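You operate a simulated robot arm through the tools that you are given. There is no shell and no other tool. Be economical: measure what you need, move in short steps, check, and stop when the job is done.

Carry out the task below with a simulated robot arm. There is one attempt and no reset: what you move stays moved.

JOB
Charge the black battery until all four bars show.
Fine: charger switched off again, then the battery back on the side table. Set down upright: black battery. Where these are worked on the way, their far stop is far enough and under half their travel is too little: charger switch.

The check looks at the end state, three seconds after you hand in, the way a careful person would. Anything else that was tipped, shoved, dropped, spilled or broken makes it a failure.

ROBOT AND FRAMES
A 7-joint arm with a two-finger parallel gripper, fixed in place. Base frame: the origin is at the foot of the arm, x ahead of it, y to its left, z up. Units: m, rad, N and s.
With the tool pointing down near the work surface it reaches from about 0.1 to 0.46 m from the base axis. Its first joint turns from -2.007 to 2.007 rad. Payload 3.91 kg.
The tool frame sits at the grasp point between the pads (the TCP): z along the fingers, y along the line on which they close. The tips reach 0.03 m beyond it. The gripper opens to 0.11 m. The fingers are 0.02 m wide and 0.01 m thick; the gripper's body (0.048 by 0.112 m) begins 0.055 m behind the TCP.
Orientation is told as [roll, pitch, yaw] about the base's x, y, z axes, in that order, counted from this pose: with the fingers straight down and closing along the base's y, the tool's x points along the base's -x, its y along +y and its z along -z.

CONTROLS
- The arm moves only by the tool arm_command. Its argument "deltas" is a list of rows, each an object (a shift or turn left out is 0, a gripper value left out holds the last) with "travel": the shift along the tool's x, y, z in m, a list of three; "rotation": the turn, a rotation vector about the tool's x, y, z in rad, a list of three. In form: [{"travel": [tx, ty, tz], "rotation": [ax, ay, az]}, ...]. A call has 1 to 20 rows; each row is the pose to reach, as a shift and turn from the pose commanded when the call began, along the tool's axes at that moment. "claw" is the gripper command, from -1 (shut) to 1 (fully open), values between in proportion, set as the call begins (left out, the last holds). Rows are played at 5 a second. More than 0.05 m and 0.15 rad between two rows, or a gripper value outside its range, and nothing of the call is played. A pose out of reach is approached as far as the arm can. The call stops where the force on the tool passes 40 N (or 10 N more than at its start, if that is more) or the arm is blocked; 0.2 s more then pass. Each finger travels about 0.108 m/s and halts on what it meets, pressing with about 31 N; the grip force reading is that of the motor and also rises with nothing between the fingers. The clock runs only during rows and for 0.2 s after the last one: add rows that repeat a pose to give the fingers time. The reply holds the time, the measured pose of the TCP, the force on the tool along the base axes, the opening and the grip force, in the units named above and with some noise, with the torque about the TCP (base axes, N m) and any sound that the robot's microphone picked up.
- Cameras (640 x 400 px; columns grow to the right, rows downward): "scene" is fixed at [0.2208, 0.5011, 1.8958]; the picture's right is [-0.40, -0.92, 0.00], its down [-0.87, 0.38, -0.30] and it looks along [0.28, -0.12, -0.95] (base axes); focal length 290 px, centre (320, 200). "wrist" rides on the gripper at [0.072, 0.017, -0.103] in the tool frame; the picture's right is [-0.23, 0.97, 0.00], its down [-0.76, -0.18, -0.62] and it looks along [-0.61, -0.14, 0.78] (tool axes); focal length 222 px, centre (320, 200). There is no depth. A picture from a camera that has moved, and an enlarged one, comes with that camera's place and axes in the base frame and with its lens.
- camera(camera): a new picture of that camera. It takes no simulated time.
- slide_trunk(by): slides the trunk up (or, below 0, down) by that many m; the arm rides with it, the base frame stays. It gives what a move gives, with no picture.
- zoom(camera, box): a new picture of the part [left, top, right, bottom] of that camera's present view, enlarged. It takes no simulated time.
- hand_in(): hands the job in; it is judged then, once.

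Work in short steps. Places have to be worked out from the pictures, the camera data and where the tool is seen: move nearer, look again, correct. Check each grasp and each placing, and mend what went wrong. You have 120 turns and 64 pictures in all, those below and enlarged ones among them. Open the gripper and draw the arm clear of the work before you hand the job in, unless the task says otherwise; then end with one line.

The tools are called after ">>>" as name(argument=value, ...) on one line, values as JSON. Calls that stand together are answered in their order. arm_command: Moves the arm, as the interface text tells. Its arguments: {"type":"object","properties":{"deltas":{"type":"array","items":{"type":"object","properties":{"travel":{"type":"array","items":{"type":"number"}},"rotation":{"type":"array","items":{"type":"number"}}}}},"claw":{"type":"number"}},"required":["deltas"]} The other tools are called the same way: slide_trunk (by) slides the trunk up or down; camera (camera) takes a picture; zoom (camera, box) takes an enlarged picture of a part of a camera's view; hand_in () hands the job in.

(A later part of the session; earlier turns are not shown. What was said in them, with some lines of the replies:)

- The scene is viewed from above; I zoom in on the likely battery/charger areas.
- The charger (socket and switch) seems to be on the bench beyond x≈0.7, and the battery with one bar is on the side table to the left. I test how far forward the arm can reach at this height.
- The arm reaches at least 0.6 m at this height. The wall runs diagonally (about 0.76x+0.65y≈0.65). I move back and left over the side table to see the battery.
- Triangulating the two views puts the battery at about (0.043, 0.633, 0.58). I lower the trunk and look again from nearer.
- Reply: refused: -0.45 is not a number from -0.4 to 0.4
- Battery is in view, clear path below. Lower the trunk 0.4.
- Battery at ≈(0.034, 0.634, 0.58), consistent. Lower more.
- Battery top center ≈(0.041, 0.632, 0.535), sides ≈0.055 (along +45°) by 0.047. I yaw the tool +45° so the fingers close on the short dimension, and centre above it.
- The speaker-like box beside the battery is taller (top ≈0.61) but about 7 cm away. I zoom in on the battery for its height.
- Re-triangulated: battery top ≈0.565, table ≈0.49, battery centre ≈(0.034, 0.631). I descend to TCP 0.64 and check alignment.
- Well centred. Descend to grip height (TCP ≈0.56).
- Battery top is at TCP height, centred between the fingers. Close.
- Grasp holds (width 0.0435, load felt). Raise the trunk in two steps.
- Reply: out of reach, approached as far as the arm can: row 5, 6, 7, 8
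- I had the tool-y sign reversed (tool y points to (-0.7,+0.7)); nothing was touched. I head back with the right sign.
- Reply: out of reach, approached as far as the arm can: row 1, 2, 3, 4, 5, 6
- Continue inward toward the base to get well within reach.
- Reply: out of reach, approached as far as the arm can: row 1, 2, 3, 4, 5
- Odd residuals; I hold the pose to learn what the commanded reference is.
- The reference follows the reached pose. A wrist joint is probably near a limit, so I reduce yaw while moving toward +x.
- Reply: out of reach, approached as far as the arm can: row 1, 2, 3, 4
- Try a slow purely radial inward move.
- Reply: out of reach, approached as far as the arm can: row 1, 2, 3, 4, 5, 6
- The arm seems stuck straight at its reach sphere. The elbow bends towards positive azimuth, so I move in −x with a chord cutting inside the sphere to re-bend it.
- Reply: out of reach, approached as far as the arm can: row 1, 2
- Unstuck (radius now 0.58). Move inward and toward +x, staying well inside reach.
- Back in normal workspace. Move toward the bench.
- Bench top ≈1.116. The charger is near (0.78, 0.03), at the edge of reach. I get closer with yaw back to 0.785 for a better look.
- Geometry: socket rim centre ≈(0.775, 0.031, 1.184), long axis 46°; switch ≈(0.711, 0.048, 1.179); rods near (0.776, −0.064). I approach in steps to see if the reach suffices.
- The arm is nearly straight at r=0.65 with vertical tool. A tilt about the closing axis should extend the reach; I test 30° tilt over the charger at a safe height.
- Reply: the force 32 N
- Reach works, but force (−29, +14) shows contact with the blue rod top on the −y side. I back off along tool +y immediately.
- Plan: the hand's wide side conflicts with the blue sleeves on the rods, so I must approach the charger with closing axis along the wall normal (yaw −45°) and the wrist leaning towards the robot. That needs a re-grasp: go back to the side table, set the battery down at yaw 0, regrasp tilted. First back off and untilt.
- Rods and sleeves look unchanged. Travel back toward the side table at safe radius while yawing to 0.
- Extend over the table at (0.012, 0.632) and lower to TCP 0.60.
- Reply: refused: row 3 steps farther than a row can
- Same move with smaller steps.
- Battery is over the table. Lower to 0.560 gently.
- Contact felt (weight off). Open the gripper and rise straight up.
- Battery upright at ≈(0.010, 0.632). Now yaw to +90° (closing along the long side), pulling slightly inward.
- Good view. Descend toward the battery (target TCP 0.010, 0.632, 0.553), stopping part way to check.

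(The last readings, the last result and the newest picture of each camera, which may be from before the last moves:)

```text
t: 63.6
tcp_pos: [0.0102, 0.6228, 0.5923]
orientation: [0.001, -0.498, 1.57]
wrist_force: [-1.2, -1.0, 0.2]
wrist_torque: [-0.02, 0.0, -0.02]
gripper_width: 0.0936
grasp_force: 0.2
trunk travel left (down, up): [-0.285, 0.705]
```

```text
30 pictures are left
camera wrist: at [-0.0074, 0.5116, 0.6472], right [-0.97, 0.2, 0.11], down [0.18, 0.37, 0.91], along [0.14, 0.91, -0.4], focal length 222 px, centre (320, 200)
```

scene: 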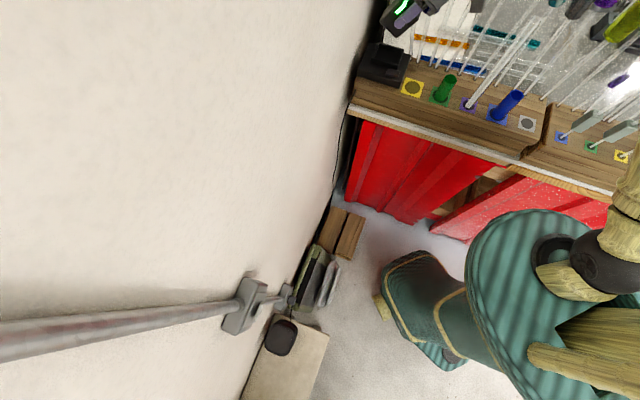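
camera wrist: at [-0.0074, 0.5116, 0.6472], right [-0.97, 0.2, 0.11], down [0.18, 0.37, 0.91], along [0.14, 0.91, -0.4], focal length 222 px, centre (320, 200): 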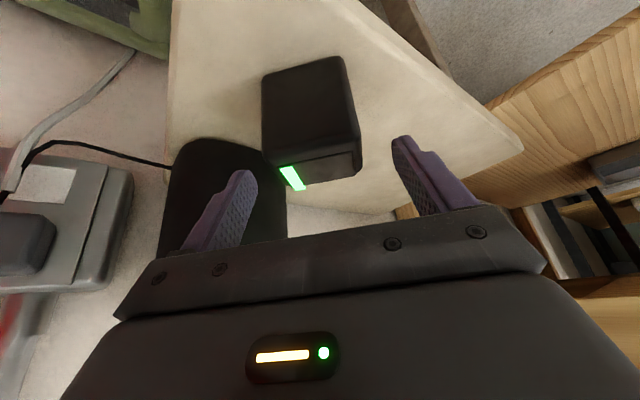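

Aligned. Final approach and close.

>>> arm_command(deltas=[{"travel": [0.006, 0, 0.02]}, {"travel": [0.0117, 0, 0.039]}, {"travel": [0.0117, 0, 0.039]}])

>>> camera(camera="wrist")

```text
t: 64.4
tcp_pos: [0.0107, 0.6323, 0.5528]
orientation: [0.001, -0.501, 1.571]
wrist_force: [0.0, -0.3, -0.2]
wrist_torque: [0.01, 0.02, -0.04]
gripper_width: 0.0937
grasp_force: 0.0
trunk travel left (down, up): [-0.285, 0.705]
```

```text
29 pictures are left
camera wrist: at [-0.0071, 0.52, 0.6082], right [-0.97, 0.2, 0.11], down [0.18, 0.37, 0.91], along [0.14, 0.91, -0.4], focal length 222 px, centre (320, 200)
```

wrist: 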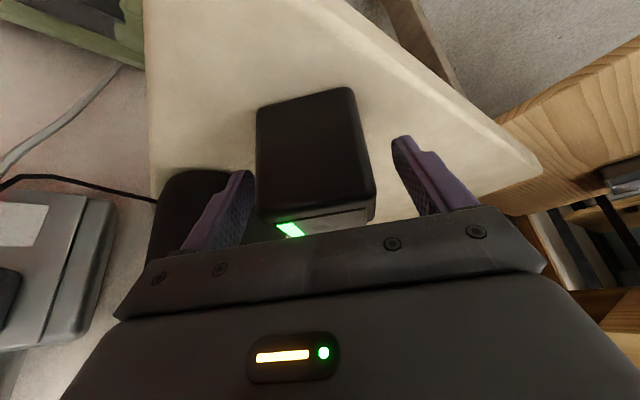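

Battery sits ~8 mm toward the left finger (+x); I shift to centre, then close.

>>> arm_command(deltas=[{"travel": [0, -0.004, 0]}, {"travel": [0, -0.008, 0]}, {"travel": [0, -0.008, 0]}])

>>> arm_command(deltas=[{"travel": [0, 0, 0]}, {"travel": [0, 0, 0]}, {"travel": [0, 0, 0]}, {"travel": [0, 0, 0]}], claw=-1)

>>> camera(camera="wrist")

```text
t: 65.2
tcp_pos: [0.0187, 0.6309, 0.5512]
orientation: [0.0, -0.499, 1.57]
wrist_force: [0.2, -0.9, 0.2]
wrist_torque: [0.0, 0.03, 0.01]
gripper_width: 0.0934
grasp_force: 0.0
trunk travel left (down, up): [-0.285, 0.705]
```

```text
t: 66.2
tcp_pos: [0.0172, 0.6312, 0.5526]
orientation: [0.0, -0.501, 1.572]
wrist_force: [-1.1, 0.3, 0.4]
wrist_torque: [0.03, 0.18, 0.01]
gripper_width: 0.0601
grasp_force: 31.1
trunk travel left (down, up): [-0.285, 0.705]
```

```text
28 pictures are left
camera wrist: at [0.0008, 0.5196, 0.6079], right [-0.97, 0.2, 0.11], down [0.18, 0.37, 0.91], along [0.14, 0.91, -0.4], focal length 222 px, centre (320, 200)
```

wrist: 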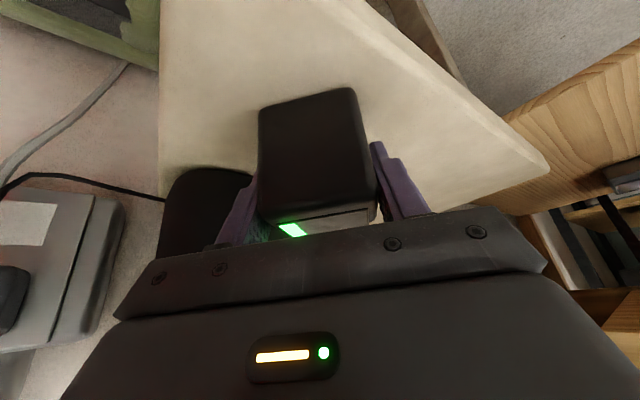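

Firm grasp at 0.060 width. Lift 0.1, then retract inward.

>>> arm_command(deltas=[{"travel": [-0.014, 0, -0.026]}, {"travel": [-0.034, 0, -0.061]}, {"travel": [-0.048, 0, -0.088]}, {"travel": [-0.012, 0, -0.108]}, {"travel": [0.026, 0, -0.129]}, {"travel": [0.064, 0, -0.15]}, {"travel": [0.101, 0, -0.17]}, {"travel": [0.101, 0, -0.17]}])

>>> slide_trunk(by=0.4)

>>> slide_trunk(by=0.3)

```text
t: 68.0
tcp_pos: [0.0185, 0.4624, 0.6546]
orientation: [0.0, -0.502, 1.569]
wrist_force: [-0.8, 0.5, -3.2]
wrist_torque: [0.0, -0.02, 0.0]
gripper_width: 0.0601
grasp_force: 30.7
trunk travel left (down, up): [-0.285, 0.705]
```

```text
t: 71.8
tcp_pos: [0.0185, 0.463, 1.0547]
orientation: [0.0, -0.5, 1.572]
wrist_force: [0.1, 0.2, -3.7]
wrist_torque: [0.02, -0.02, -0.03]
gripper_width: 0.0597
grasp_force: 31.3
trunk travel left (down, up): [-0.685, 0.305]
```

```text
t: 74.8
tcp_pos: [0.0186, 0.4617, 1.3543]
orientation: [-0.001, -0.499, 1.571]
wrist_force: [0.4, -0.3, -3.2]
wrist_torque: [0.0, 0.0, -0.03]
gripper_width: 0.0596
grasp_force: 31.5
trunk travel left (down, up): [-0.985, 0.005]
```

Now swing toward the bench along an arc while turning the yaw down (about base z), first half.

>>> arm_command(deltas=[{"travel": [0.003, -0.034, -0.001], "rotation": [0.064, 0, 0.1166]}, {"travel": [0.007, -0.067, -0.004], "rotation": [0.128, 0, 0.2332]}, {"travel": [0.014, -0.1, -0.008], "rotation": [0.192, 0, 0.3498]}, {"travel": [0.022, -0.132, -0.012], "rotation": [0.256, 0, 0.4664]}, {"travel": [0.033, -0.164, -0.018], "rotation": [0.32, 0, 0.583]}, {"travel": [0.046, -0.194, -0.025], "rotation": [0.384, 0, 0.6996]}, {"travel": [0.061, -0.224, -0.033], "rotation": [0.448, 0, 0.8162]}, {"travel": [0.077, -0.252, -0.042], "rotation": [0.512, 0, 0.9328]}, {"travel": [0.095, -0.278, -0.052], "rotation": [0.576, 0, 1.0494]}, {"travel": [0.095, -0.278, -0.052], "rotation": [0.576, 0, 1.0494]}])

```text
t: 77.0
tcp_pos: [0.2961, 0.3538, 1.353]
orientation: [-0.003, -0.501, 0.373]
wrist_force: [0.2, 0.7, -3.1]
wrist_torque: [0.02, 0.04, 0.02]
gripper_width: 0.0602
grasp_force: 31.0
trunk travel left (down, up): [-0.985, 0.005]
```

Second half of the swing: to (0.52, 0.17, 1.40), yaw −0.785.

>>> arm_command(deltas=[{"travel": [-0.0164, -0.0281, 0.0027], "rotation": [0.0619, 0, 0.1129]}, {"travel": [-0.0329, -0.0562, 0.0053], "rotation": [0.1238, 0, 0.2257]}, {"travel": [-0.0493, -0.0843, 0.008], "rotation": [0.1857, 0, 0.3386]}, {"travel": [-0.0658, -0.1124, 0.0107], "rotation": [0.2476, 0, 0.4515]}, {"travel": [-0.0822, -0.1406, 0.0133], "rotation": [0.3095, 0, 0.5643]}, {"travel": [-0.0987, -0.1687, 0.016], "rotation": [0.3714, 0, 0.6772]}, {"travel": [-0.1151, -0.1968, 0.0187], "rotation": [0.4333, 0, 0.7901]}, {"travel": [-0.1316, -0.2249, 0.0213], "rotation": [0.4952, 0, 0.9029]}, {"travel": [-0.148, -0.253, 0.024], "rotation": [0.557, 0, 1.0157]}, {"travel": [-0.148, -0.253, 0.024], "rotation": [0.557, 0, 1.0157]}])

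>>> camera(camera="wrist")

```text
t: 79.2
tcp_pos: [0.5188, 0.1697, 1.4055]
orientation: [0.0, -0.504, -0.785]
wrist_force: [0.0, -0.4, -2.9]
wrist_torque: [-0.02, -0.01, 0.0]
gripper_width: 0.06
grasp_force: 30.6
trunk travel left (down, up): [-0.985, 0.005]
```

```text
27 pictures are left
camera wrist: at [0.4503, 0.2617, 1.461], right [0.83, 0.55, 0.11], down [0.13, -0.38, 0.91], along [0.54, -0.74, -0.39], focal length 222 px, centre (320, 200)
```

wrist: 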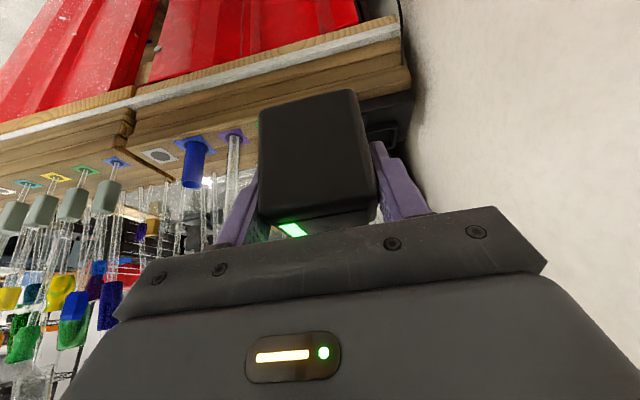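

Proceed toward the socket, stopping 3 cm short at z≈1.36.

>>> arm_command(deltas=[{"travel": [-0.028, 0.0118, 0.0227]}, {"travel": [-0.0563, 0.0236, 0.0454]}, {"travel": [-0.0844, 0.0354, 0.0681]}, {"travel": [-0.1126, 0.0473, 0.0909]}, {"travel": [-0.1407, 0.0591, 0.1136]}, {"travel": [-0.1689, 0.0709, 0.1363]}, {"travel": [-0.197, 0.0827, 0.159]}, {"travel": [-0.197, 0.0827, 0.159]}])

>>> camera(camera="wrist")

>>> zoom(camera="scene", box=[340, 0, 500, 100])

```text
t: 81.0
tcp_pos: [0.7522, 0.0534, 1.3612]
orientation: [-0.002, -0.503, -0.783]
wrist_force: [-0.1, 0.1, -2.6]
wrist_torque: [-0.01, 0.0, 0.04]
gripper_width: 0.06
grasp_force: 31.0
trunk travel left (down, up): [-0.985, 0.005]
```

```text
26 pictures are left
camera wrist: at [0.6844, 0.1454, 1.4167], right [0.83, 0.55, 0.11], down [0.13, -0.38, 0.91], along [0.54, -0.74, -0.39], focal length 222 px, centre (320, 200)
```

wrist: 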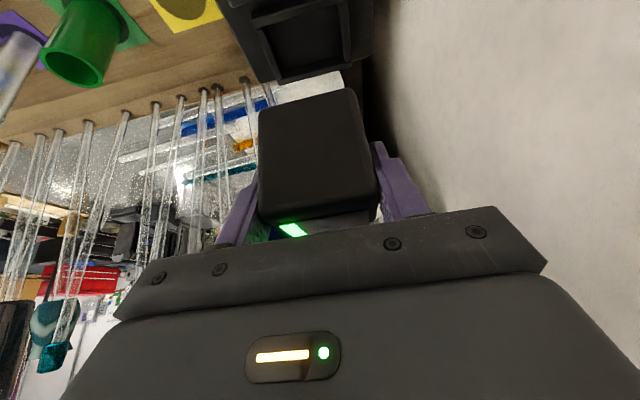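

```text
4.00 times, centred on (420, 50) of scene
camera zoom: at [0.2208, 0.5011, 1.8958], right [-0.4, -0.92, 0.0], down [-0.87, 0.38, -0.3], along [0.28, -0.12, -0.95], focal length 1160 px, centre (-80, 800)
```

zoom: 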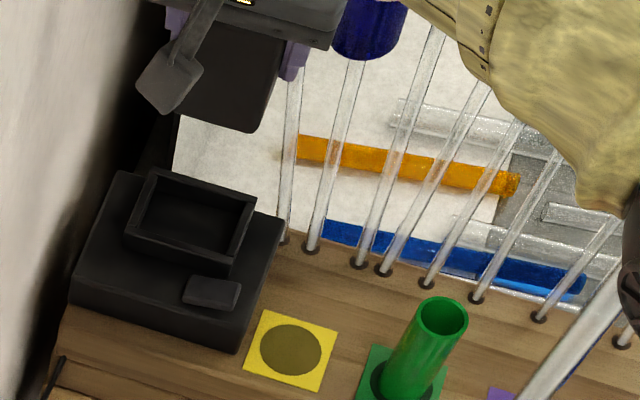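

Reachable and clear. Zoom on the socket in the wrist view to refine its position.

>>> zoom(camera="wrist", box=[200, 0, 392, 120])

```text
3.33 times, centred on (296, 60) of wrist
camera zoom: at [0.6844, 0.1454, 1.4167], right [0.83, 0.55, 0.11], down [0.13, -0.38, 0.91], along [0.54, -0.74, -0.39], focal length 740 px, centre (400, 667)
```

zoom: 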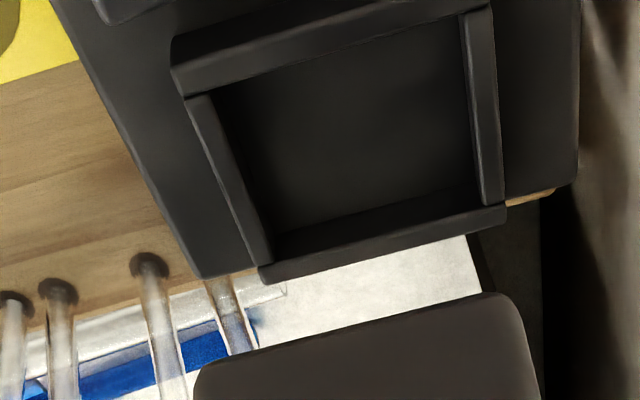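

Socket centre confirmed ≈(0.776, 0.030), inner ≈0.071×0.053, angle 45°. Move in +c 3.35 cm, then down to TCP 1.275.

>>> arm_command(deltas=[{"travel": [-0.0294, 0, 0.0161]}, {"travel": [-0.015, 0, 0.0424]}, {"travel": [0.0, 0, 0.07]}, {"travel": [0.0125, 0, 0.0925]}, {"travel": [0.0125, 0, 0.0925]}])

>>> camera(camera="wrist")

>>> zoom(camera="scene", box=[340, 0, 468, 80])

```text
t: 82.2
tcp_pos: [0.7786, 0.0282, 1.2745]
orientation: [0.0, -0.503, -0.784]
wrist_force: [0.3, -0.3, -3.1]
wrist_torque: [0.01, 0.0, -0.02]
gripper_width: 0.0601
grasp_force: 30.8
trunk travel left (down, up): [-0.985, 0.005]
```

```text
23 pictures are left
camera wrist: at [0.7098, 0.1213, 1.3289], right [0.83, 0.55, 0.11], down [0.13, -0.38, 0.91], along [0.54, -0.74, -0.39], focal length 222 px, centre (320, 200)
```

wrist: 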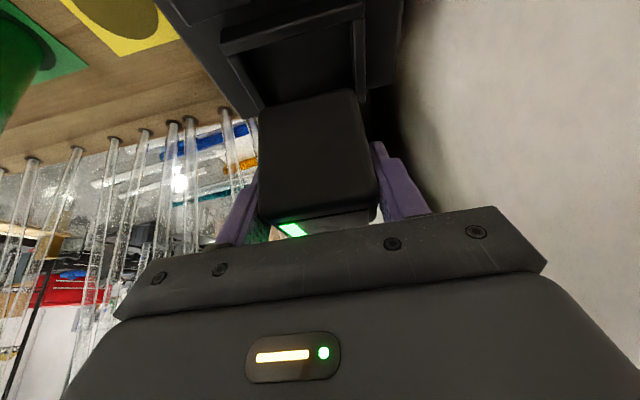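

```text
5.00 times, centred on (404, 40) of scene
camera zoom: at [0.2208, 0.5011, 1.8958], right [-0.4, -0.92, 0.0], down [-0.87, 0.38, -0.3], along [0.28, -0.12, -0.95], focal length 1451 px, centre (-100, 1000)
```

zoom: 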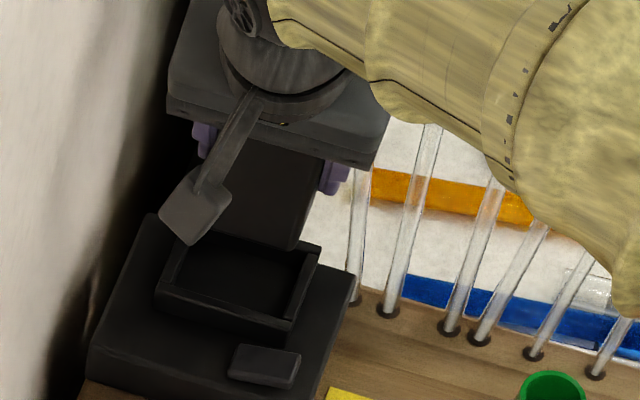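

Predicted and seen corners agree; battery is ~3 mm too far in +c. Correct it and lower to TCP ≈1.232 with force watch.

>>> arm_command(deltas=[{"travel": [0.0026, 0, -0.0014]}, {"travel": [0.0074, 0, 0.0074]}, {"travel": [0.0122, 0, 0.0161]}, {"travel": [0.017, 0, 0.0249]}, {"travel": [0.023, 0, 0.036]}, {"travel": [0.023, 0, 0.036]}])

>>> zoom(camera="scene", box=[340, 0, 468, 80])

```text
t: 83.6
tcp_pos: [0.7766, 0.0332, 1.2305]
orientation: [-0.003, -0.504, -0.784]
wrist_force: [0.1, -0.6, -3.3]
wrist_torque: [-0.01, -0.01, 0.0]
gripper_width: 0.06
grasp_force: 31.2
trunk travel left (down, up): [-0.985, 0.005]
```

```text
5.00 times, centred on (404, 40) of scene
camera zoom: at [0.2208, 0.5011, 1.8958], right [-0.4, -0.92, 0.0], down [-0.87, 0.38, -0.3], along [0.28, -0.12, -0.95], focal length 1451 px, centre (-100, 1000)
```

zoom: 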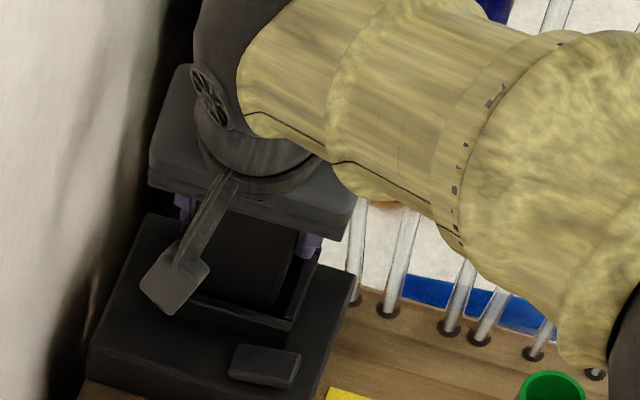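

Battery is inside the rim outline. Continue down in 4–5 mm steps until contact.

>>> arm_command(deltas=[{"travel": [0.0024, 0, 0.0044]}, {"travel": [0.0048, 0, 0.0088]}, {"travel": [0.0072, 0, 0.0131]}, {"travel": [0.0072, 0, 0.0131]}])

```text
t: 84.6
tcp_pos: [0.7767, 0.031, 1.2215]
orientation: [0.003, -0.511, -0.783]
wrist_force: [4.9, 1.3, 27.8]
wrist_torque: [-0.58, 0.21, 0.03]
gripper_width: 0.0597
grasp_force: 31.3
trunk travel left (down, up): [-0.985, 0.005]
```

Contact: 28 N up at TCP 1.2215. I look before releasing.

>>> zoom(camera="scene", box=[356, 35, 420, 75])

>>> camera(camera="wrist")

```text
10.00 times, centred on (388, 55) of scene
camera zoom: at [0.2208, 0.5011, 1.8958], right [-0.4, -0.92, 0.0], down [-0.87, 0.38, -0.3], along [0.28, -0.12, -0.95], focal length 2901 px, centre (-360, 1650)
```

zoom: 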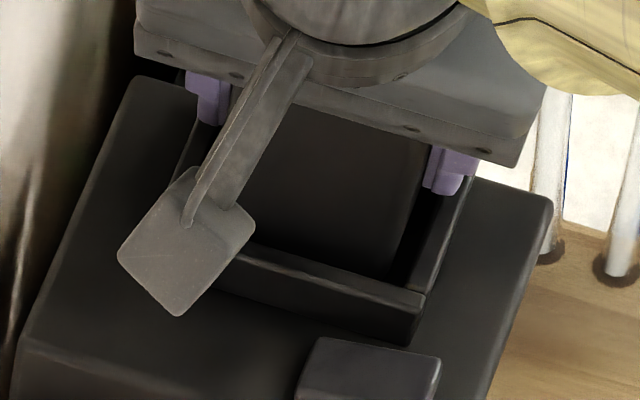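

```text
19 pictures are left
camera wrist: at [0.7067, 0.1244, 1.2755], right [0.83, 0.55, 0.11], down [0.13, -0.38, 0.91], along [0.55, -0.74, -0.39], focal length 222 px, centre (320, 200)
```

wrist: 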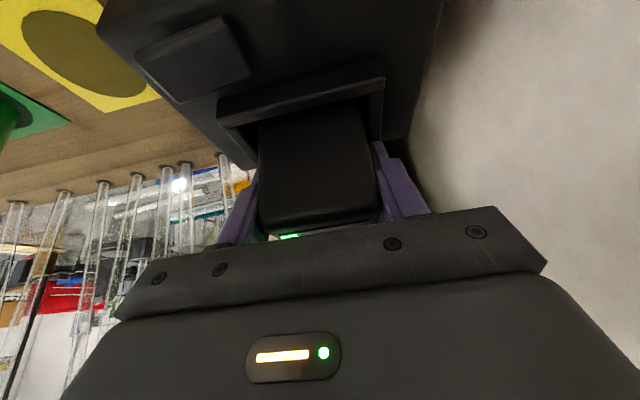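

The battery is inside the tray. Relieve the push (up 2 mm), then open moderately.

>>> arm_command(deltas=[{"travel": [-0.001, 0, -0.0018]}, {"travel": [-0.001, 0, -0.0018]}])

>>> arm_command(deltas=[{"travel": [0, 0, 0]}, {"travel": [0, 0, 0]}, {"travel": [0, 0, 0]}], claw=0.55)

```text
t: 85.2
tcp_pos: [0.7771, 0.0317, 1.2212]
orientation: [0.001, -0.505, -0.785]
wrist_force: [5.9, 1.8, 24.8]
wrist_torque: [-0.54, -0.48, 0.23]
gripper_width: 0.0597
grasp_force: 30.8
trunk travel left (down, up): [-0.985, 0.005]
```

```text
t: 86.0
tcp_pos: [0.7755, 0.0308, 1.2218]
orientation: [0.001, -0.507, -0.784]
wrist_force: [3.7, -1.5, 28.5]
wrist_torque: [-1.72, 1.32, -0.38]
gripper_width: 0.0626
grasp_force: 0.0
trunk travel left (down, up): [-0.985, 0.005]
```

Opening is blocked at 0.0626, so the fingertips are probably down between battery and rim. Lift gently to free the tips.

>>> arm_command(deltas=[{"travel": [-0.0024, 0, -0.0044]}, {"travel": [-0.0058, 0, -0.0105]}, {"travel": [-0.0096, 0, -0.0175]}, {"travel": [-0.0096, 0, -0.0175]}, {"travel": [-0.0096, 0, -0.0175]}])

>>> camera(camera="wrist")

```text
t: 87.2
tcp_pos: [0.7767, 0.0311, 1.2376]
orientation: [0.0, -0.504, -0.782]
wrist_force: [0.0, 0.2, -0.4]
wrist_torque: [0.03, -0.01, -0.03]
gripper_width: 0.0853
grasp_force: 0.1
trunk travel left (down, up): [-0.985, 0.005]
```

```text
18 pictures are left
camera wrist: at [0.7077, 0.1242, 1.2929], right [0.83, 0.55, 0.11], down [0.14, -0.38, 0.91], along [0.54, -0.74, -0.39], focal length 222 px, centre (320, 200)
```

wrist: 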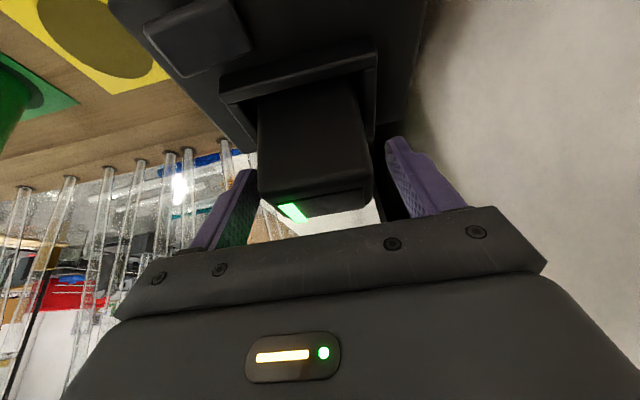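

Battery stands in the tray, fingers free. Now a close look at the switch.

>>> zoom(camera="wrist", box=[120, 0, 280, 100])

>>> zoom(camera="scene", box=[360, 45, 424, 85])

```text
4.00 times, centred on (200, 50) of wrist
camera zoom: at [0.7077, 0.1242, 1.2929], right [0.83, 0.55, 0.11], down [0.14, -0.38, 0.91], along [0.54, -0.74, -0.39], focal length 888 px, centre (800, 800)
```

zoom: 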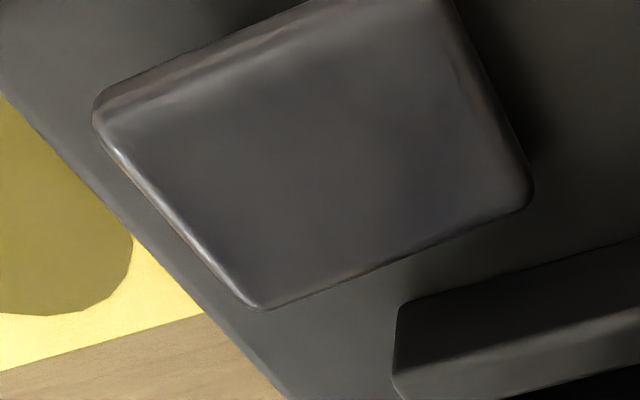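

```text
10.00 times, centred on (392, 65) of scene
camera zoom: at [0.2208, 0.5011, 1.8958], right [-0.4, -0.92, 0.0], down [-0.87, 0.38, -0.3], along [0.28, -0.12, -0.95], focal length 2901 px, centre (-400, 1550)
```

zoom: 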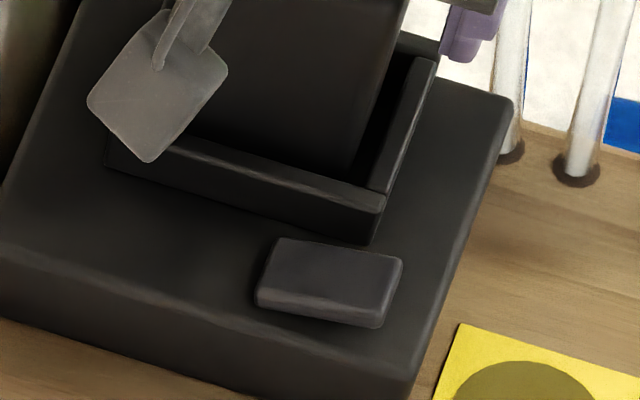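

The switch is a flat push slab near (0.707, 0.051, 1.185). I withdraw along the tool axis, close the fingers, and hover over it.

>>> arm_command(deltas=[{"travel": [0, 0, -0.03]}, {"travel": [0, 0, -0.065]}, {"travel": [0, 0, -0.1]}, {"travel": [0, 0, -0.1]}])

>>> arm_command(deltas=[{"travel": [0, 0, 0]}, {"travel": [0, -0.0175, 0]}, {"travel": [0.0175, -0.035, -0.0096]}, {"travel": [0.032, -0.035, 0.017]}, {"travel": [0.0464, -0.035, 0.043]}, {"travel": [0.0464, -0.035, 0.043]}], claw=-1)

>>> camera(camera="wrist")

```text
t: 88.2
tcp_pos: [0.7424, 0.0657, 1.3259]
orientation: [-0.001, -0.502, -0.784]
wrist_force: [0.2, -0.1, 0.4]
wrist_torque: [-0.01, -0.01, 0.0]
gripper_width: 0.0855
grasp_force: 0.0
trunk travel left (down, up): [-0.985, 0.005]
```

```text
t: 89.6
tcp_pos: [0.7046, 0.0541, 1.2659]
orientation: [0.0, -0.504, -0.782]
wrist_force: [-0.2, 0.8, -0.6]
wrist_torque: [-0.01, 0.01, 0.0]
gripper_width: 0.0
grasp_force: 30.8
trunk travel left (down, up): [-0.985, 0.005]
```

```text
15 pictures are left
camera wrist: at [0.6346, 0.1469, 1.3209], right [0.83, 0.55, 0.11], down [0.13, -0.38, 0.91], along [0.54, -0.74, -0.39], focal length 222 px, centre (320, 200)
```

wrist: 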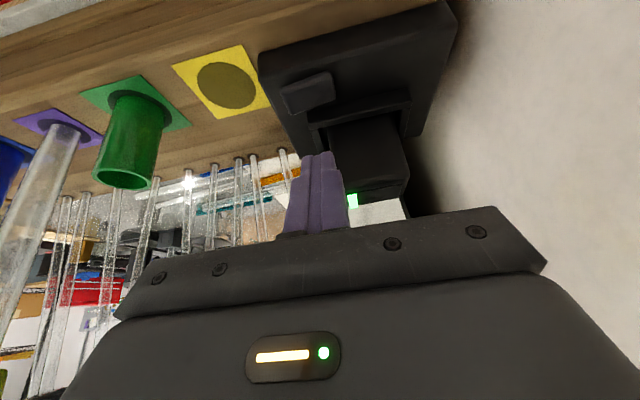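

Switch confirmed at ≈(0.706, 0.051). Press straight down slowly.

>>> arm_command(deltas=[{"travel": [0.0096, 0, 0.0175]}, {"travel": [0.0192, 0, 0.0351]}, {"travel": [0.0231, 0, 0.0421]}, {"travel": [0.025, 0, 0.0456]}, {"travel": [0.0269, 0, 0.0491]}, {"travel": [0.0269, 0, 0.0491]}])

```text
t: 91.0
tcp_pos: [0.7028, 0.054, 1.2157]
orientation: [0.008, -0.511, -0.786]
wrist_force: [0.4, -0.3, 36.6]
wrist_torque: [-0.2, -0.16, -0.52]
gripper_width: 0.0001
grasp_force: 30.9
trunk travel left (down, up): [-0.985, 0.005]
```

Firm contact (37 N) at 1.2157. Lift and look at the effect.

>>> arm_command(deltas=[{"travel": [-0.0144, 0, -0.0263]}, {"travel": [-0.024, 0, -0.0438]}, {"travel": [-0.024, 0, -0.0438]}])

>>> zoom(camera="wrist", box=[240, 20, 432, 220])

```text
t: 91.8
tcp_pos: [0.7063, 0.0547, 1.259]
orientation: [-0.005, -0.503, -0.782]
wrist_force: [-0.4, 0.0, 0.2]
wrist_torque: [-0.01, 0.01, 0.0]
gripper_width: 0.0002
grasp_force: 31.2
trunk travel left (down, up): [-0.985, 0.005]
```

```text
2.00 times, centred on (336, 120) of wrist
camera zoom: at [0.6367, 0.1475, 1.3142], right [0.83, 0.55, 0.11], down [0.14, -0.38, 0.91], along [0.54, -0.74, -0.39], focal length 444 px, centre (288, 360)
```

zoom: 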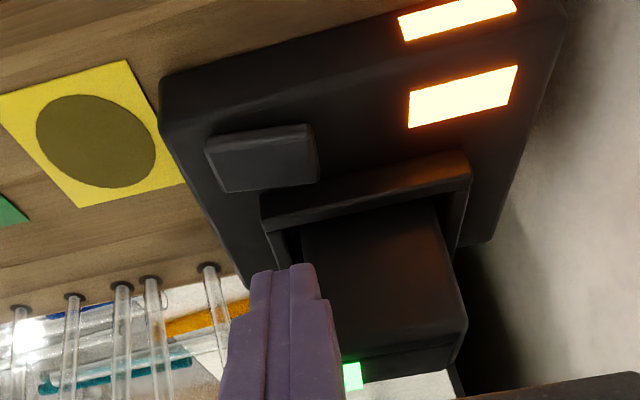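

Switched on: orange charging lamps lit. Withdraw a bit and wait ~3 s, then check the bars from the scene camera.

>>> arm_command(deltas=[{"travel": [0.015, 0, -0.027]}, {"travel": [0.03, 0, -0.054]}, {"travel": [0.046, 0, -0.082]}, {"travel": [0.08, 0, -0.1]}, {"travel": [0.08, 0, -0.1]}, {"travel": [0.08, 0, -0.1]}, {"travel": [0.08, 0, -0.1]}, {"travel": [0.08, 0, -0.1]}, {"travel": [0.08, 0, -0.1]}, {"travel": [0.08, 0, -0.1]}, {"travel": [0.08, 0, -0.1]}, {"travel": [0.08, 0, -0.1]}, {"travel": [0.08, 0, -0.1]}, {"travel": [0.08, 0, -0.1]}, {"travel": [0.08, 0, -0.1]}, {"travel": [0.08, 0, -0.1]}, {"travel": [0.08, 0, -0.1]}, {"travel": [0.08, 0, -0.1]}])

>>> zoom(camera="scene", box=[340, 10, 468, 90])

```text
t: 95.6
tcp_pos: [0.6216, 0.139, 1.3074]
orientation: [-0.002, -0.503, -0.783]
wrist_force: [-0.4, -0.5, 0.8]
wrist_torque: [0.02, 0.0, -0.02]
gripper_width: 0.0001
grasp_force: 30.7
trunk travel left (down, up): [-0.985, 0.005]
```

```text
5.00 times, centred on (404, 50) of scene
camera zoom: at [0.2208, 0.5011, 1.8958], right [-0.4, -0.92, 0.0], down [-0.87, 0.38, -0.3], along [0.28, -0.12, -0.95], focal length 1451 px, centre (-100, 950)
```

zoom: 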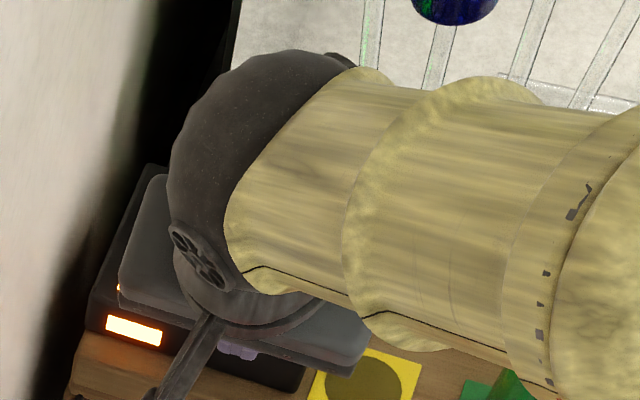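

The arm hides it; raise the hand so the wrist camera can see the battery top while time passes.

>>> arm_command(deltas=[{"travel": [-0.018, 0, -0.032]}, {"travel": [-0.036, 0, -0.064]}, {"travel": [-0.053, 0, -0.0965]}, {"travel": [-0.053, 0, -0.0965]}, {"travel": [-0.053, 0, -0.0965]}, {"travel": [-0.053, 0, -0.0965]}, {"travel": [-0.053, 0, -0.0965]}, {"travel": [-0.053, 0, -0.0965]}])

>>> zoom(camera="wrist", box=[220, 20, 420, 180])

```text
t: 97.4
tcp_pos: [0.6198, 0.1387, 1.4172]
orientation: [0.0, -0.503, -0.783]
wrist_force: [-0.1, 0.1, -0.1]
wrist_torque: [-0.02, 0.0, 0.01]
gripper_width: 0.0
grasp_force: 30.7
trunk travel left (down, up): [-0.985, 0.005]
```

```text
2.50 times, centred on (320, 100) of wrist
camera zoom: at [0.5513, 0.2314, 1.4737], right [0.83, 0.55, 0.11], down [0.14, -0.38, 0.91], along [0.54, -0.74, -0.39], focal length 555 px, centre (320, 450)
```

zoom: 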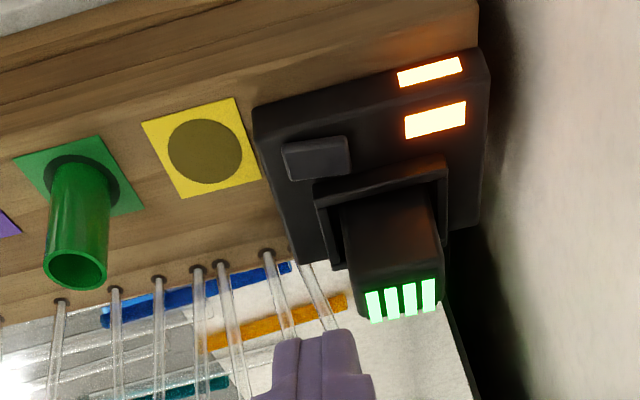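

All four bars show. Return to hover over the switch to turn it off.

>>> arm_command(deltas=[{"travel": [-0.035, 0, 0.019]}, {"travel": [-0.07, 0, 0.038]}, {"travel": [-0.1044, 0, 0.0572]}, {"travel": [-0.085, 0, 0.093]}, {"travel": [-0.065, 0, 0.129]}, {"travel": [-0.045, 0, 0.165]}, {"travel": [-0.0265, 0, 0.1993]}, {"travel": [-0.0265, 0, 0.1993]}])

>>> zoom(camera="wrist", box=[240, 20, 432, 220])

```text
t: 99.2
tcp_pos: [0.7041, 0.0538, 1.2576]
orientation: [0.0, -0.501, -0.784]
wrist_force: [-0.3, -0.5, 0.2]
wrist_torque: [-0.02, 0.0, 0.02]
gripper_width: 0.0
grasp_force: 30.7
trunk travel left (down, up): [-0.985, 0.005]
```

```text
2.00 times, centred on (336, 120) of wrist
camera zoom: at [0.636, 0.1472, 1.3122], right [0.83, 0.55, 0.11], down [0.13, -0.38, 0.91], along [0.54, -0.74, -0.39], focal length 444 px, centre (288, 360)
```

zoom: 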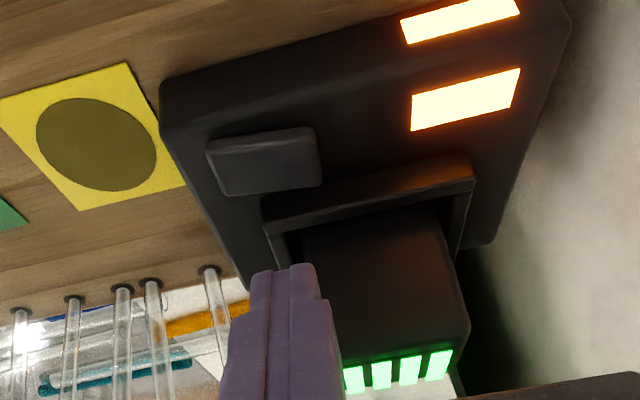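

Press again in the same place.

>>> arm_command(deltas=[{"travel": [0.0096, 0, 0.0175]}, {"travel": [0.0168, 0, 0.0307]}, {"travel": [0.0197, 0, 0.036]}, {"travel": [0.0214, 0, 0.039]}, {"travel": [0.0231, 0, 0.0421]}, {"travel": [0.0231, 0, 0.0421]}])

>>> arm_command(deltas=[{"travel": [-0.0144, 0, -0.0263]}, {"travel": [-0.024, 0, -0.0438]}, {"travel": [-0.024, 0, -0.0438]}])

>>> zoom(camera="wrist", box=[240, 20, 432, 220])

```text
t: 100.7
tcp_pos: [0.7067, 0.0532, 1.2159]
orientation: [0.012, -0.513, -0.789]
wrist_force: [-5.0, 0.9, 13.7]
wrist_torque: [-0.08, 0.15, -0.1]
gripper_width: 0.0
grasp_force: 30.9
trunk travel left (down, up): [-0.985, 0.005]
stopped in row 6: the force on the tool passed its limit at 41 N (the readings are from after the stop); the commanded pose is now the measured one
```

```text
t: 101.5
tcp_pos: [0.7076, 0.0533, 1.2623]
orientation: [0.009, -0.512, -0.786]
wrist_force: [-0.3, -0.1, -0.1]
wrist_torque: [0.01, 0.02, -0.01]
gripper_width: 0.0
grasp_force: 31.2
trunk travel left (down, up): [-0.985, 0.005]
```

```text
2.00 times, centred on (336, 120) of wrist
camera zoom: at [0.638, 0.1456, 1.3169], right [0.83, 0.55, 0.12], down [0.13, -0.38, 0.91], along [0.55, -0.74, -0.39], focal length 444 px, centre (288, 360)
```

zoom: 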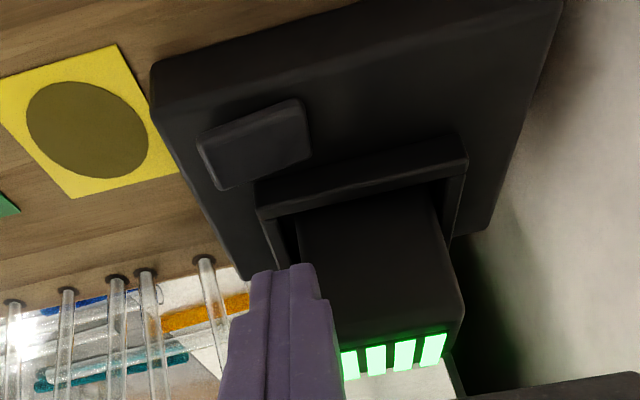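

Switched off; four bars remain. Open and move back above/behind the battery for the tilted grasp.

>>> arm_command(deltas=[{"travel": [-0.016, 0, -0.025]}, {"travel": [-0.045, 0, -0.0484]}, {"travel": [-0.045, 0.02, -0.0484]}, {"travel": [-0.045, 0.033, -0.0484]}, {"travel": [-0.045, 0.033, -0.0484]}], claw=0.55)

>>> camera(camera="wrist")

```text
t: 102.7
tcp_pos: [0.741, 0.0665, 1.3285]
orientation: [0.01, -0.511, -0.788]
wrist_force: [0.7, 0.2, -0.4]
wrist_torque: [0.02, -0.01, 0.02]
gripper_width: 0.0853
grasp_force: 0.0
trunk travel left (down, up): [-0.985, 0.005]
```

```text
9 pictures are left
camera wrist: at [0.6719, 0.1592, 1.3825], right [0.83, 0.55, 0.12], down [0.12, -0.38, 0.91], along [0.55, -0.74, -0.39], focal length 222 px, centre (320, 200)
```

wrist: 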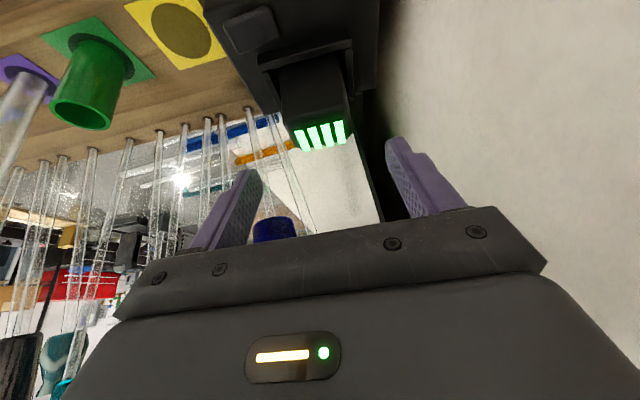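

Pose matches the earlier retreat point. Slide in along the tool axis, lower to ≈1.229, and close.

>>> arm_command(deltas=[{"travel": [0, 0, 0.035]}, {"travel": [0, 0, 0.07]}, {"travel": [0, 0, 0.1]}, {"travel": [0.003, 0, 0.106]}, {"travel": [0.006, 0, 0.1105]}, {"travel": [0.006, 0, 0.1105]}])

>>> arm_command(deltas=[{"travel": [0, 0, 0]}, {"travel": [0, 0, 0]}, {"travel": [0, 0, 0]}, {"travel": [0, 0, 0]}], claw=-1)

```text
t: 104.0
tcp_pos: [0.7772, 0.0319, 1.2277]
orientation: [0.007, -0.511, -0.787]
wrist_force: [0.4, 1.0, 0.7]
wrist_torque: [0.02, 0.03, 0.01]
gripper_width: 0.0855
grasp_force: 0.0
trunk travel left (down, up): [-0.985, 0.005]
```

```text
t: 105.0
tcp_pos: [0.7764, 0.0323, 1.228]
orientation: [0.008, -0.512, -0.787]
wrist_force: [-1.5, -1.4, 0.3]
wrist_torque: [-0.1, 0.08, 0.0]
gripper_width: 0.0598
grasp_force: 31.0
trunk travel left (down, up): [-0.985, 0.005]
```

Gripped at 0.0598. Lift straight up 0.10.

>>> arm_command(deltas=[{"travel": [-0.01, 0, -0.0174]}, {"travel": [-0.02, 0, -0.035]}, {"travel": [-0.0342, 0, -0.061]}, {"travel": [-0.0489, 0, -0.0872]}, {"travel": [-0.0489, 0, -0.0872]}])

>>> camera(camera="wrist")

```text
t: 106.2
tcp_pos: [0.776, 0.0313, 1.3263]
orientation: [0.009, -0.51, -0.789]
wrist_force: [-0.5, -0.2, -3.3]
wrist_torque: [0.02, 0.01, -0.02]
gripper_width: 0.0598
grasp_force: 30.9
trunk travel left (down, up): [-0.985, 0.005]
```

```text
8 pictures are left
camera wrist: at [0.7073, 0.1242, 1.3815], right [0.83, 0.55, 0.12], down [0.13, -0.38, 0.91], along [0.55, -0.74, -0.39], focal length 222 px, centre (320, 200)
```

wrist: 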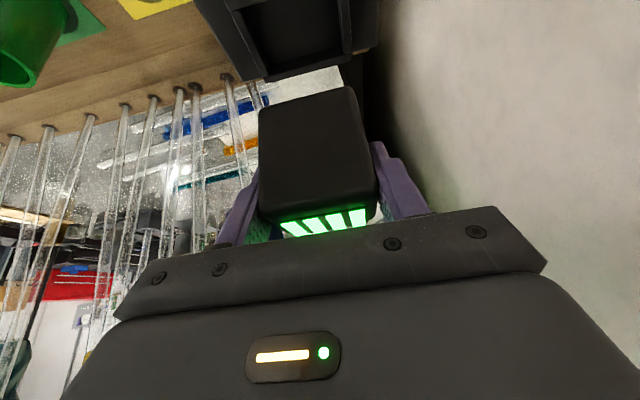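

Lifted with all four bars lit. Retreat along the reverse path.

>>> arm_command(deltas=[{"travel": [0.02, -0.0, -0.03]}, {"travel": [0.048, -0.012, -0.056]}, {"travel": [0.075, -0.024, -0.081]}, {"travel": [0.101, -0.036, -0.106]}, {"travel": [0.127, -0.048, -0.131]}, {"travel": [0.153, -0.06, -0.156]}, {"travel": [0.179, -0.072, -0.181]}, {"travel": [0.204, -0.084, -0.206]}, {"travel": [0.204, -0.084, -0.206]}])

```text
t: 108.2
tcp_pos: [0.5196, 0.1681, 1.4068]
orientation: [0.008, -0.509, -0.786]
wrist_force: [0.0, -0.1, -3.2]
wrist_torque: [0.0, 0.05, 0.04]
gripper_width: 0.0598
grasp_force: 30.5
trunk travel left (down, up): [-0.985, 0.005]
```

Swing back with yaw increasing, first part.

>>> arm_command(deltas=[{"travel": [0.0308, -0.003, -0.0108], "rotation": [-0.0627, 0, -0.1123]}, {"travel": [0.0616, -0.006, -0.0216], "rotation": [-0.1254, 0, -0.2246]}, {"travel": [0.0923, -0.0089, -0.0325], "rotation": [-0.1881, 0, -0.3369]}, {"travel": [0.1231, -0.0118, -0.0433], "rotation": [-0.2508, 0, -0.4492]}, {"travel": [0.1539, -0.0148, -0.0541], "rotation": [-0.3135, 0, -0.5615]}, {"travel": [0.1847, -0.0177, -0.0649], "rotation": [-0.3762, 0, -0.6738]}, {"travel": [0.2154, -0.0207, -0.0758], "rotation": [-0.4389, 0, -0.7861]}, {"travel": [0.2462, -0.0236, -0.0866], "rotation": [-0.5016, 0, -0.8984]}, {"travel": [0.277, -0.0266, -0.0974], "rotation": [-0.5643, 0, -1.0107]}, {"travel": [0.277, -0.0266, -0.0974], "rotation": [-0.5643, 0, -1.0107]}])

```text
t: 110.5
tcp_pos: [0.2955, 0.3535, 1.3566]
orientation: [0.002, -0.518, 0.375]
wrist_force: [-1.0, -0.8, -2.7]
wrist_torque: [-0.02, 0.02, 0.02]
gripper_width: 0.0599
grasp_force: 30.8
trunk travel left (down, up): [-0.985, 0.005]
```

Second part of the swing to over the side-table bearing.

>>> arm_command(deltas=[{"travel": [0.021, 0.0225, -0.012], "rotation": [-0.0658, 0, -0.1155]}, {"travel": [0.0421, 0.045, -0.024], "rotation": [-0.1316, 0, -0.231]}, {"travel": [0.0631, 0.0675, -0.036], "rotation": [-0.1974, 0, -0.3465]}, {"travel": [0.0842, 0.09, -0.048], "rotation": [-0.2632, 0, -0.462]}, {"travel": [0.1052, 0.1125, -0.06], "rotation": [-0.329, 0, -0.5775]}, {"travel": [0.1263, 0.135, -0.072], "rotation": [-0.3948, 0, -0.693]}, {"travel": [0.1473, 0.1575, -0.084], "rotation": [-0.4606, 0, -0.8085]}, {"travel": [0.1684, 0.18, -0.096], "rotation": [-0.5264, 0, -0.924]}, {"travel": [0.1894, 0.2025, -0.108], "rotation": [-0.5922, 0, -1.0395]}, {"travel": [0.1894, 0.2025, -0.108], "rotation": [-0.5922, 0, -1.0395]}])

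>>> slide_trunk(by=-0.4)

>>> slide_trunk(by=-0.3)

```text
t: 112.7
tcp_pos: [0.0183, 0.4611, 1.3571]
orientation: [0.002, -0.518, 1.571]
wrist_force: [0.8, -0.3, -2.4]
wrist_torque: [-0.02, 0.0, 0.04]
gripper_width: 0.0598
grasp_force: 31.3
trunk travel left (down, up): [-0.985, 0.005]
```

```text
t: 116.5
tcp_pos: [0.0183, 0.4603, 0.9565]
orientation: [0.002, -0.518, 1.57]
wrist_force: [0.0, 0.3, -3.5]
wrist_torque: [0.01, 0.0, -0.02]
gripper_width: 0.0601
grasp_force: 30.9
trunk travel left (down, up): [-0.585, 0.405]
```

```text
t: 119.5
tcp_pos: [0.0171, 0.4597, 0.6566]
orientation: [0.003, -0.517, 1.571]
wrist_force: [-0.1, -0.1, -3.8]
wrist_torque: [-0.01, 0.0, 0.0]
gripper_width: 0.0598
grasp_force: 30.4
trunk travel left (down, up): [-0.285, 0.705]
```

Extend over the table, then lower to TCP 0.60.

>>> arm_command(deltas=[{"travel": [-0.0372, 0, 0.0212]}, {"travel": [-0.0743, 0, 0.0423]}, {"travel": [-0.1115, 0, 0.0635]}, {"travel": [-0.1486, 0, 0.0846]}, {"travel": [-0.134, 0, 0.11]}, {"travel": [-0.1204, 0, 0.1342]}, {"travel": [-0.1204, 0, 0.1342]}])

>>> camera(camera="wrist")

```text
t: 121.1
tcp_pos: [0.0187, 0.6309, 0.5989]
orientation: [0.002, -0.517, 1.572]
wrist_force: [0.5, 1.4, -3.5]
wrist_torque: [0.0, -0.01, 0.02]
gripper_width: 0.0601
grasp_force: 31.0
trunk travel left (down, up): [-0.285, 0.705]
```

```text
7 pictures are left
camera wrist: at [0.0003, 0.5175, 0.6518], right [-0.97, 0.2, 0.11], down [0.18, 0.35, 0.92], along [0.14, 0.91, -0.38], focal length 222 px, centre (320, 200)
```

wrist: 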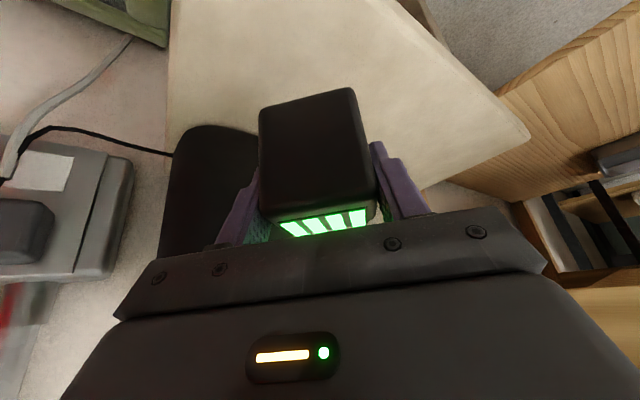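

Over the table as before. Lower 3 cm.

>>> arm_command(deltas=[{"travel": [0.0074, 0, 0.013]}, {"travel": [0.0149, 0, 0.0261]}, {"travel": [0.0149, 0, 0.0261]}])

>>> arm_command(deltas=[{"travel": [0.002, 0, 0.0035]}, {"travel": [0.004, 0, 0.007]}, {"travel": [0.004, 0, 0.007]}])

```text
t: 121.9
tcp_pos: [0.0175, 0.6315, 0.5693]
orientation: [0.001, -0.516, 1.571]
wrist_force: [-0.7, -0.5, -2.6]
wrist_torque: [-0.01, -0.01, 0.0]
gripper_width: 0.0601
grasp_force: 31.4
trunk travel left (down, up): [-0.285, 0.705]
```

```text
t: 122.7
tcp_pos: [0.0175, 0.6321, 0.5613]
orientation: [0.002, -0.518, 1.571]
wrist_force: [0.5, -0.5, -3.8]
wrist_torque: [0.0, 0.01, 0.01]
gripper_width: 0.0598
grasp_force: 31.2
trunk travel left (down, up): [-0.285, 0.705]
```

No contact yet; continue in small steps.

>>> arm_command(deltas=[{"travel": [0.0015, 0, 0.0026]}, {"travel": [0.003, 0, 0.0052]}, {"travel": [0.003, 0, 0.0052]}])

```text
t: 123.5
tcp_pos: [0.0177, 0.6318, 0.5544]
orientation: [0.002, -0.518, 1.571]
wrist_force: [-0.6, -0.2, -3.0]
wrist_torque: [0.0, 0.03, -0.03]
gripper_width: 0.0598
grasp_force: 30.9
trunk travel left (down, up): [-0.285, 0.705]
```

Continue in 2–3 mm steps.

>>> arm_command(deltas=[{"travel": [0.001, 0, 0.0018]}, {"travel": [0.002, 0, 0.0035]}, {"travel": [0.002, 0, 0.0035]}])

>>> arm_command(deltas=[{"travel": [0.001, 0, 0.0018]}, {"travel": [0.001, 0, 0.0018]}])

```text
t: 124.3
tcp_pos: [0.0176, 0.6327, 0.5543]
orientation: [0.001, -0.523, 1.568]
wrist_force: [1.6, -3.8, 14.8]
wrist_torque: [-0.54, -0.08, -0.04]
gripper_width: 0.0597
grasp_force: 30.6
trunk travel left (down, up): [-0.285, 0.705]
```

```text
t: 124.9
tcp_pos: [0.0187, 0.6337, 0.5526]
orientation: [0.002, -0.528, 1.571]
wrist_force: [3.0, 1.2, 25.5]
wrist_torque: [-0.45, -0.28, 0.01]
gripper_width: 0.0598
grasp_force: 30.6
trunk travel left (down, up): [-0.285, 0.705]
```

Contact with the table. Ease off slightly and release.

>>> arm_command(deltas=[{"travel": [-0.001, 0, -0.0018]}, {"travel": [-0.0015, 0, -0.0026]}])

>>> arm_command(deltas=[{"travel": [0, 0, 0]}, {"travel": [0, 0, 0]}, {"travel": [0, 0, 0]}], claw=0.6)

>>> camera(camera="wrist")

```text
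t: 125.5
tcp_pos: [0.018, 0.6303, 0.5524]
orientation: [0.003, -0.52, 1.571]
wrist_force: [1.8, 8.0, 14.4]
wrist_torque: [0.78, -0.21, -0.02]
gripper_width: 0.0596
grasp_force: 31.2
trunk travel left (down, up): [-0.285, 0.705]
```

```text
t: 126.3
tcp_pos: [0.0173, 0.6301, 0.5528]
orientation: [0.001, -0.518, 1.57]
wrist_force: [0.1, -0.6, -0.7]
wrist_torque: [-0.01, -0.01, -0.02]
gripper_width: 0.0879
grasp_force: 0.0
trunk travel left (down, up): [-0.285, 0.705]
```

```text
6 pictures are left
camera wrist: at [-0.0001, 0.5179, 0.6057], right [-0.97, 0.2, 0.11], down [0.18, 0.35, 0.92], along [0.14, 0.91, -0.38], focal length 222 px, centre (320, 200)
```

wrist: 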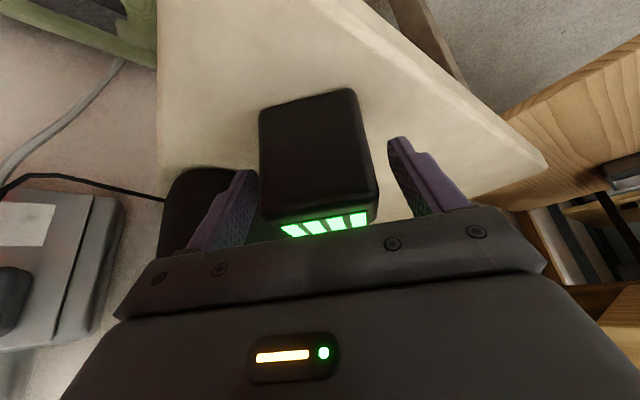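

Released, battery standing. Withdraw along the tool axis, then inward, and check.

>>> arm_command(deltas=[{"travel": [0, 0, -0.03]}, {"travel": [0, 0, -0.07]}, {"travel": [0, 0, -0.11]}, {"travel": [0.01, 0, -0.15]}, {"travel": [0.03, 0, -0.18]}, {"travel": [0.03, 0, -0.18]}])

>>> camera(camera="wrist")

>>> camera(camera="scene")

```text
t: 127.7
tcp_pos: [0.0176, 0.5149, 0.6922]
orientation: [0.002, -0.518, 1.57]
wrist_force: [0.4, -0.7, 0.5]
wrist_torque: [-0.02, -0.01, 0.02]
gripper_width: 0.0877
grasp_force: 0.0
trunk travel left (down, up): [-0.285, 0.705]
```

```text
5 pictures are left
camera wrist: at [0.0006, 0.4024, 0.746], right [-0.97, 0.2, 0.11], down [0.18, 0.35, 0.92], along [0.14, 0.92, -0.38], focal length 222 px, centre (320, 200)
```

wrist: 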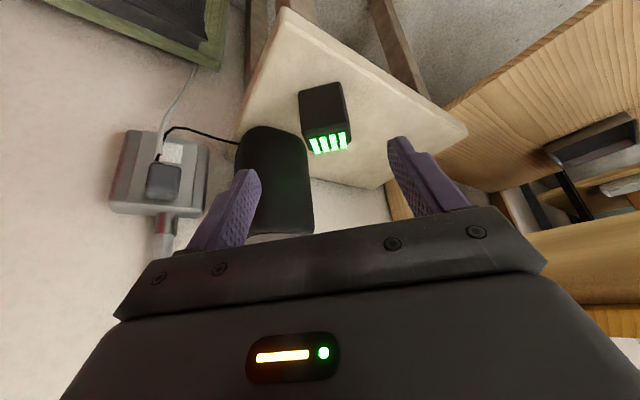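

```text
4 pictures are left
```

scene: 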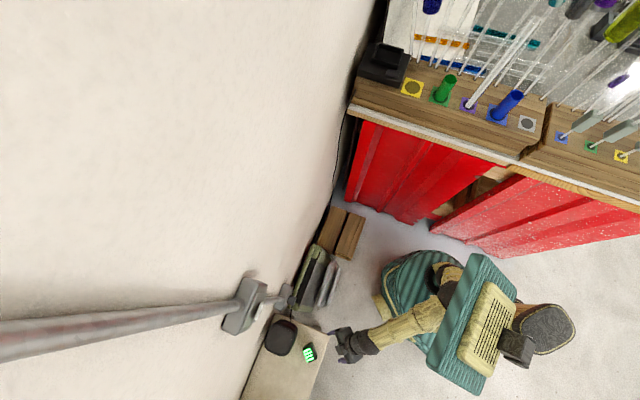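

The battery stands upright on the side table with four bars, the charger's lamps are off, and nothing else looks moved. I hand in.

>>> hand_in()

```text
The job is handed in.
```

The black battery is charged to all four bars, the charger is switched off again, and the battery stands upright on the side table. On an early pass the gripper pressed briefly against a blue sleeve on one of the bench rods, but pictures afterwards showed nothing moved.
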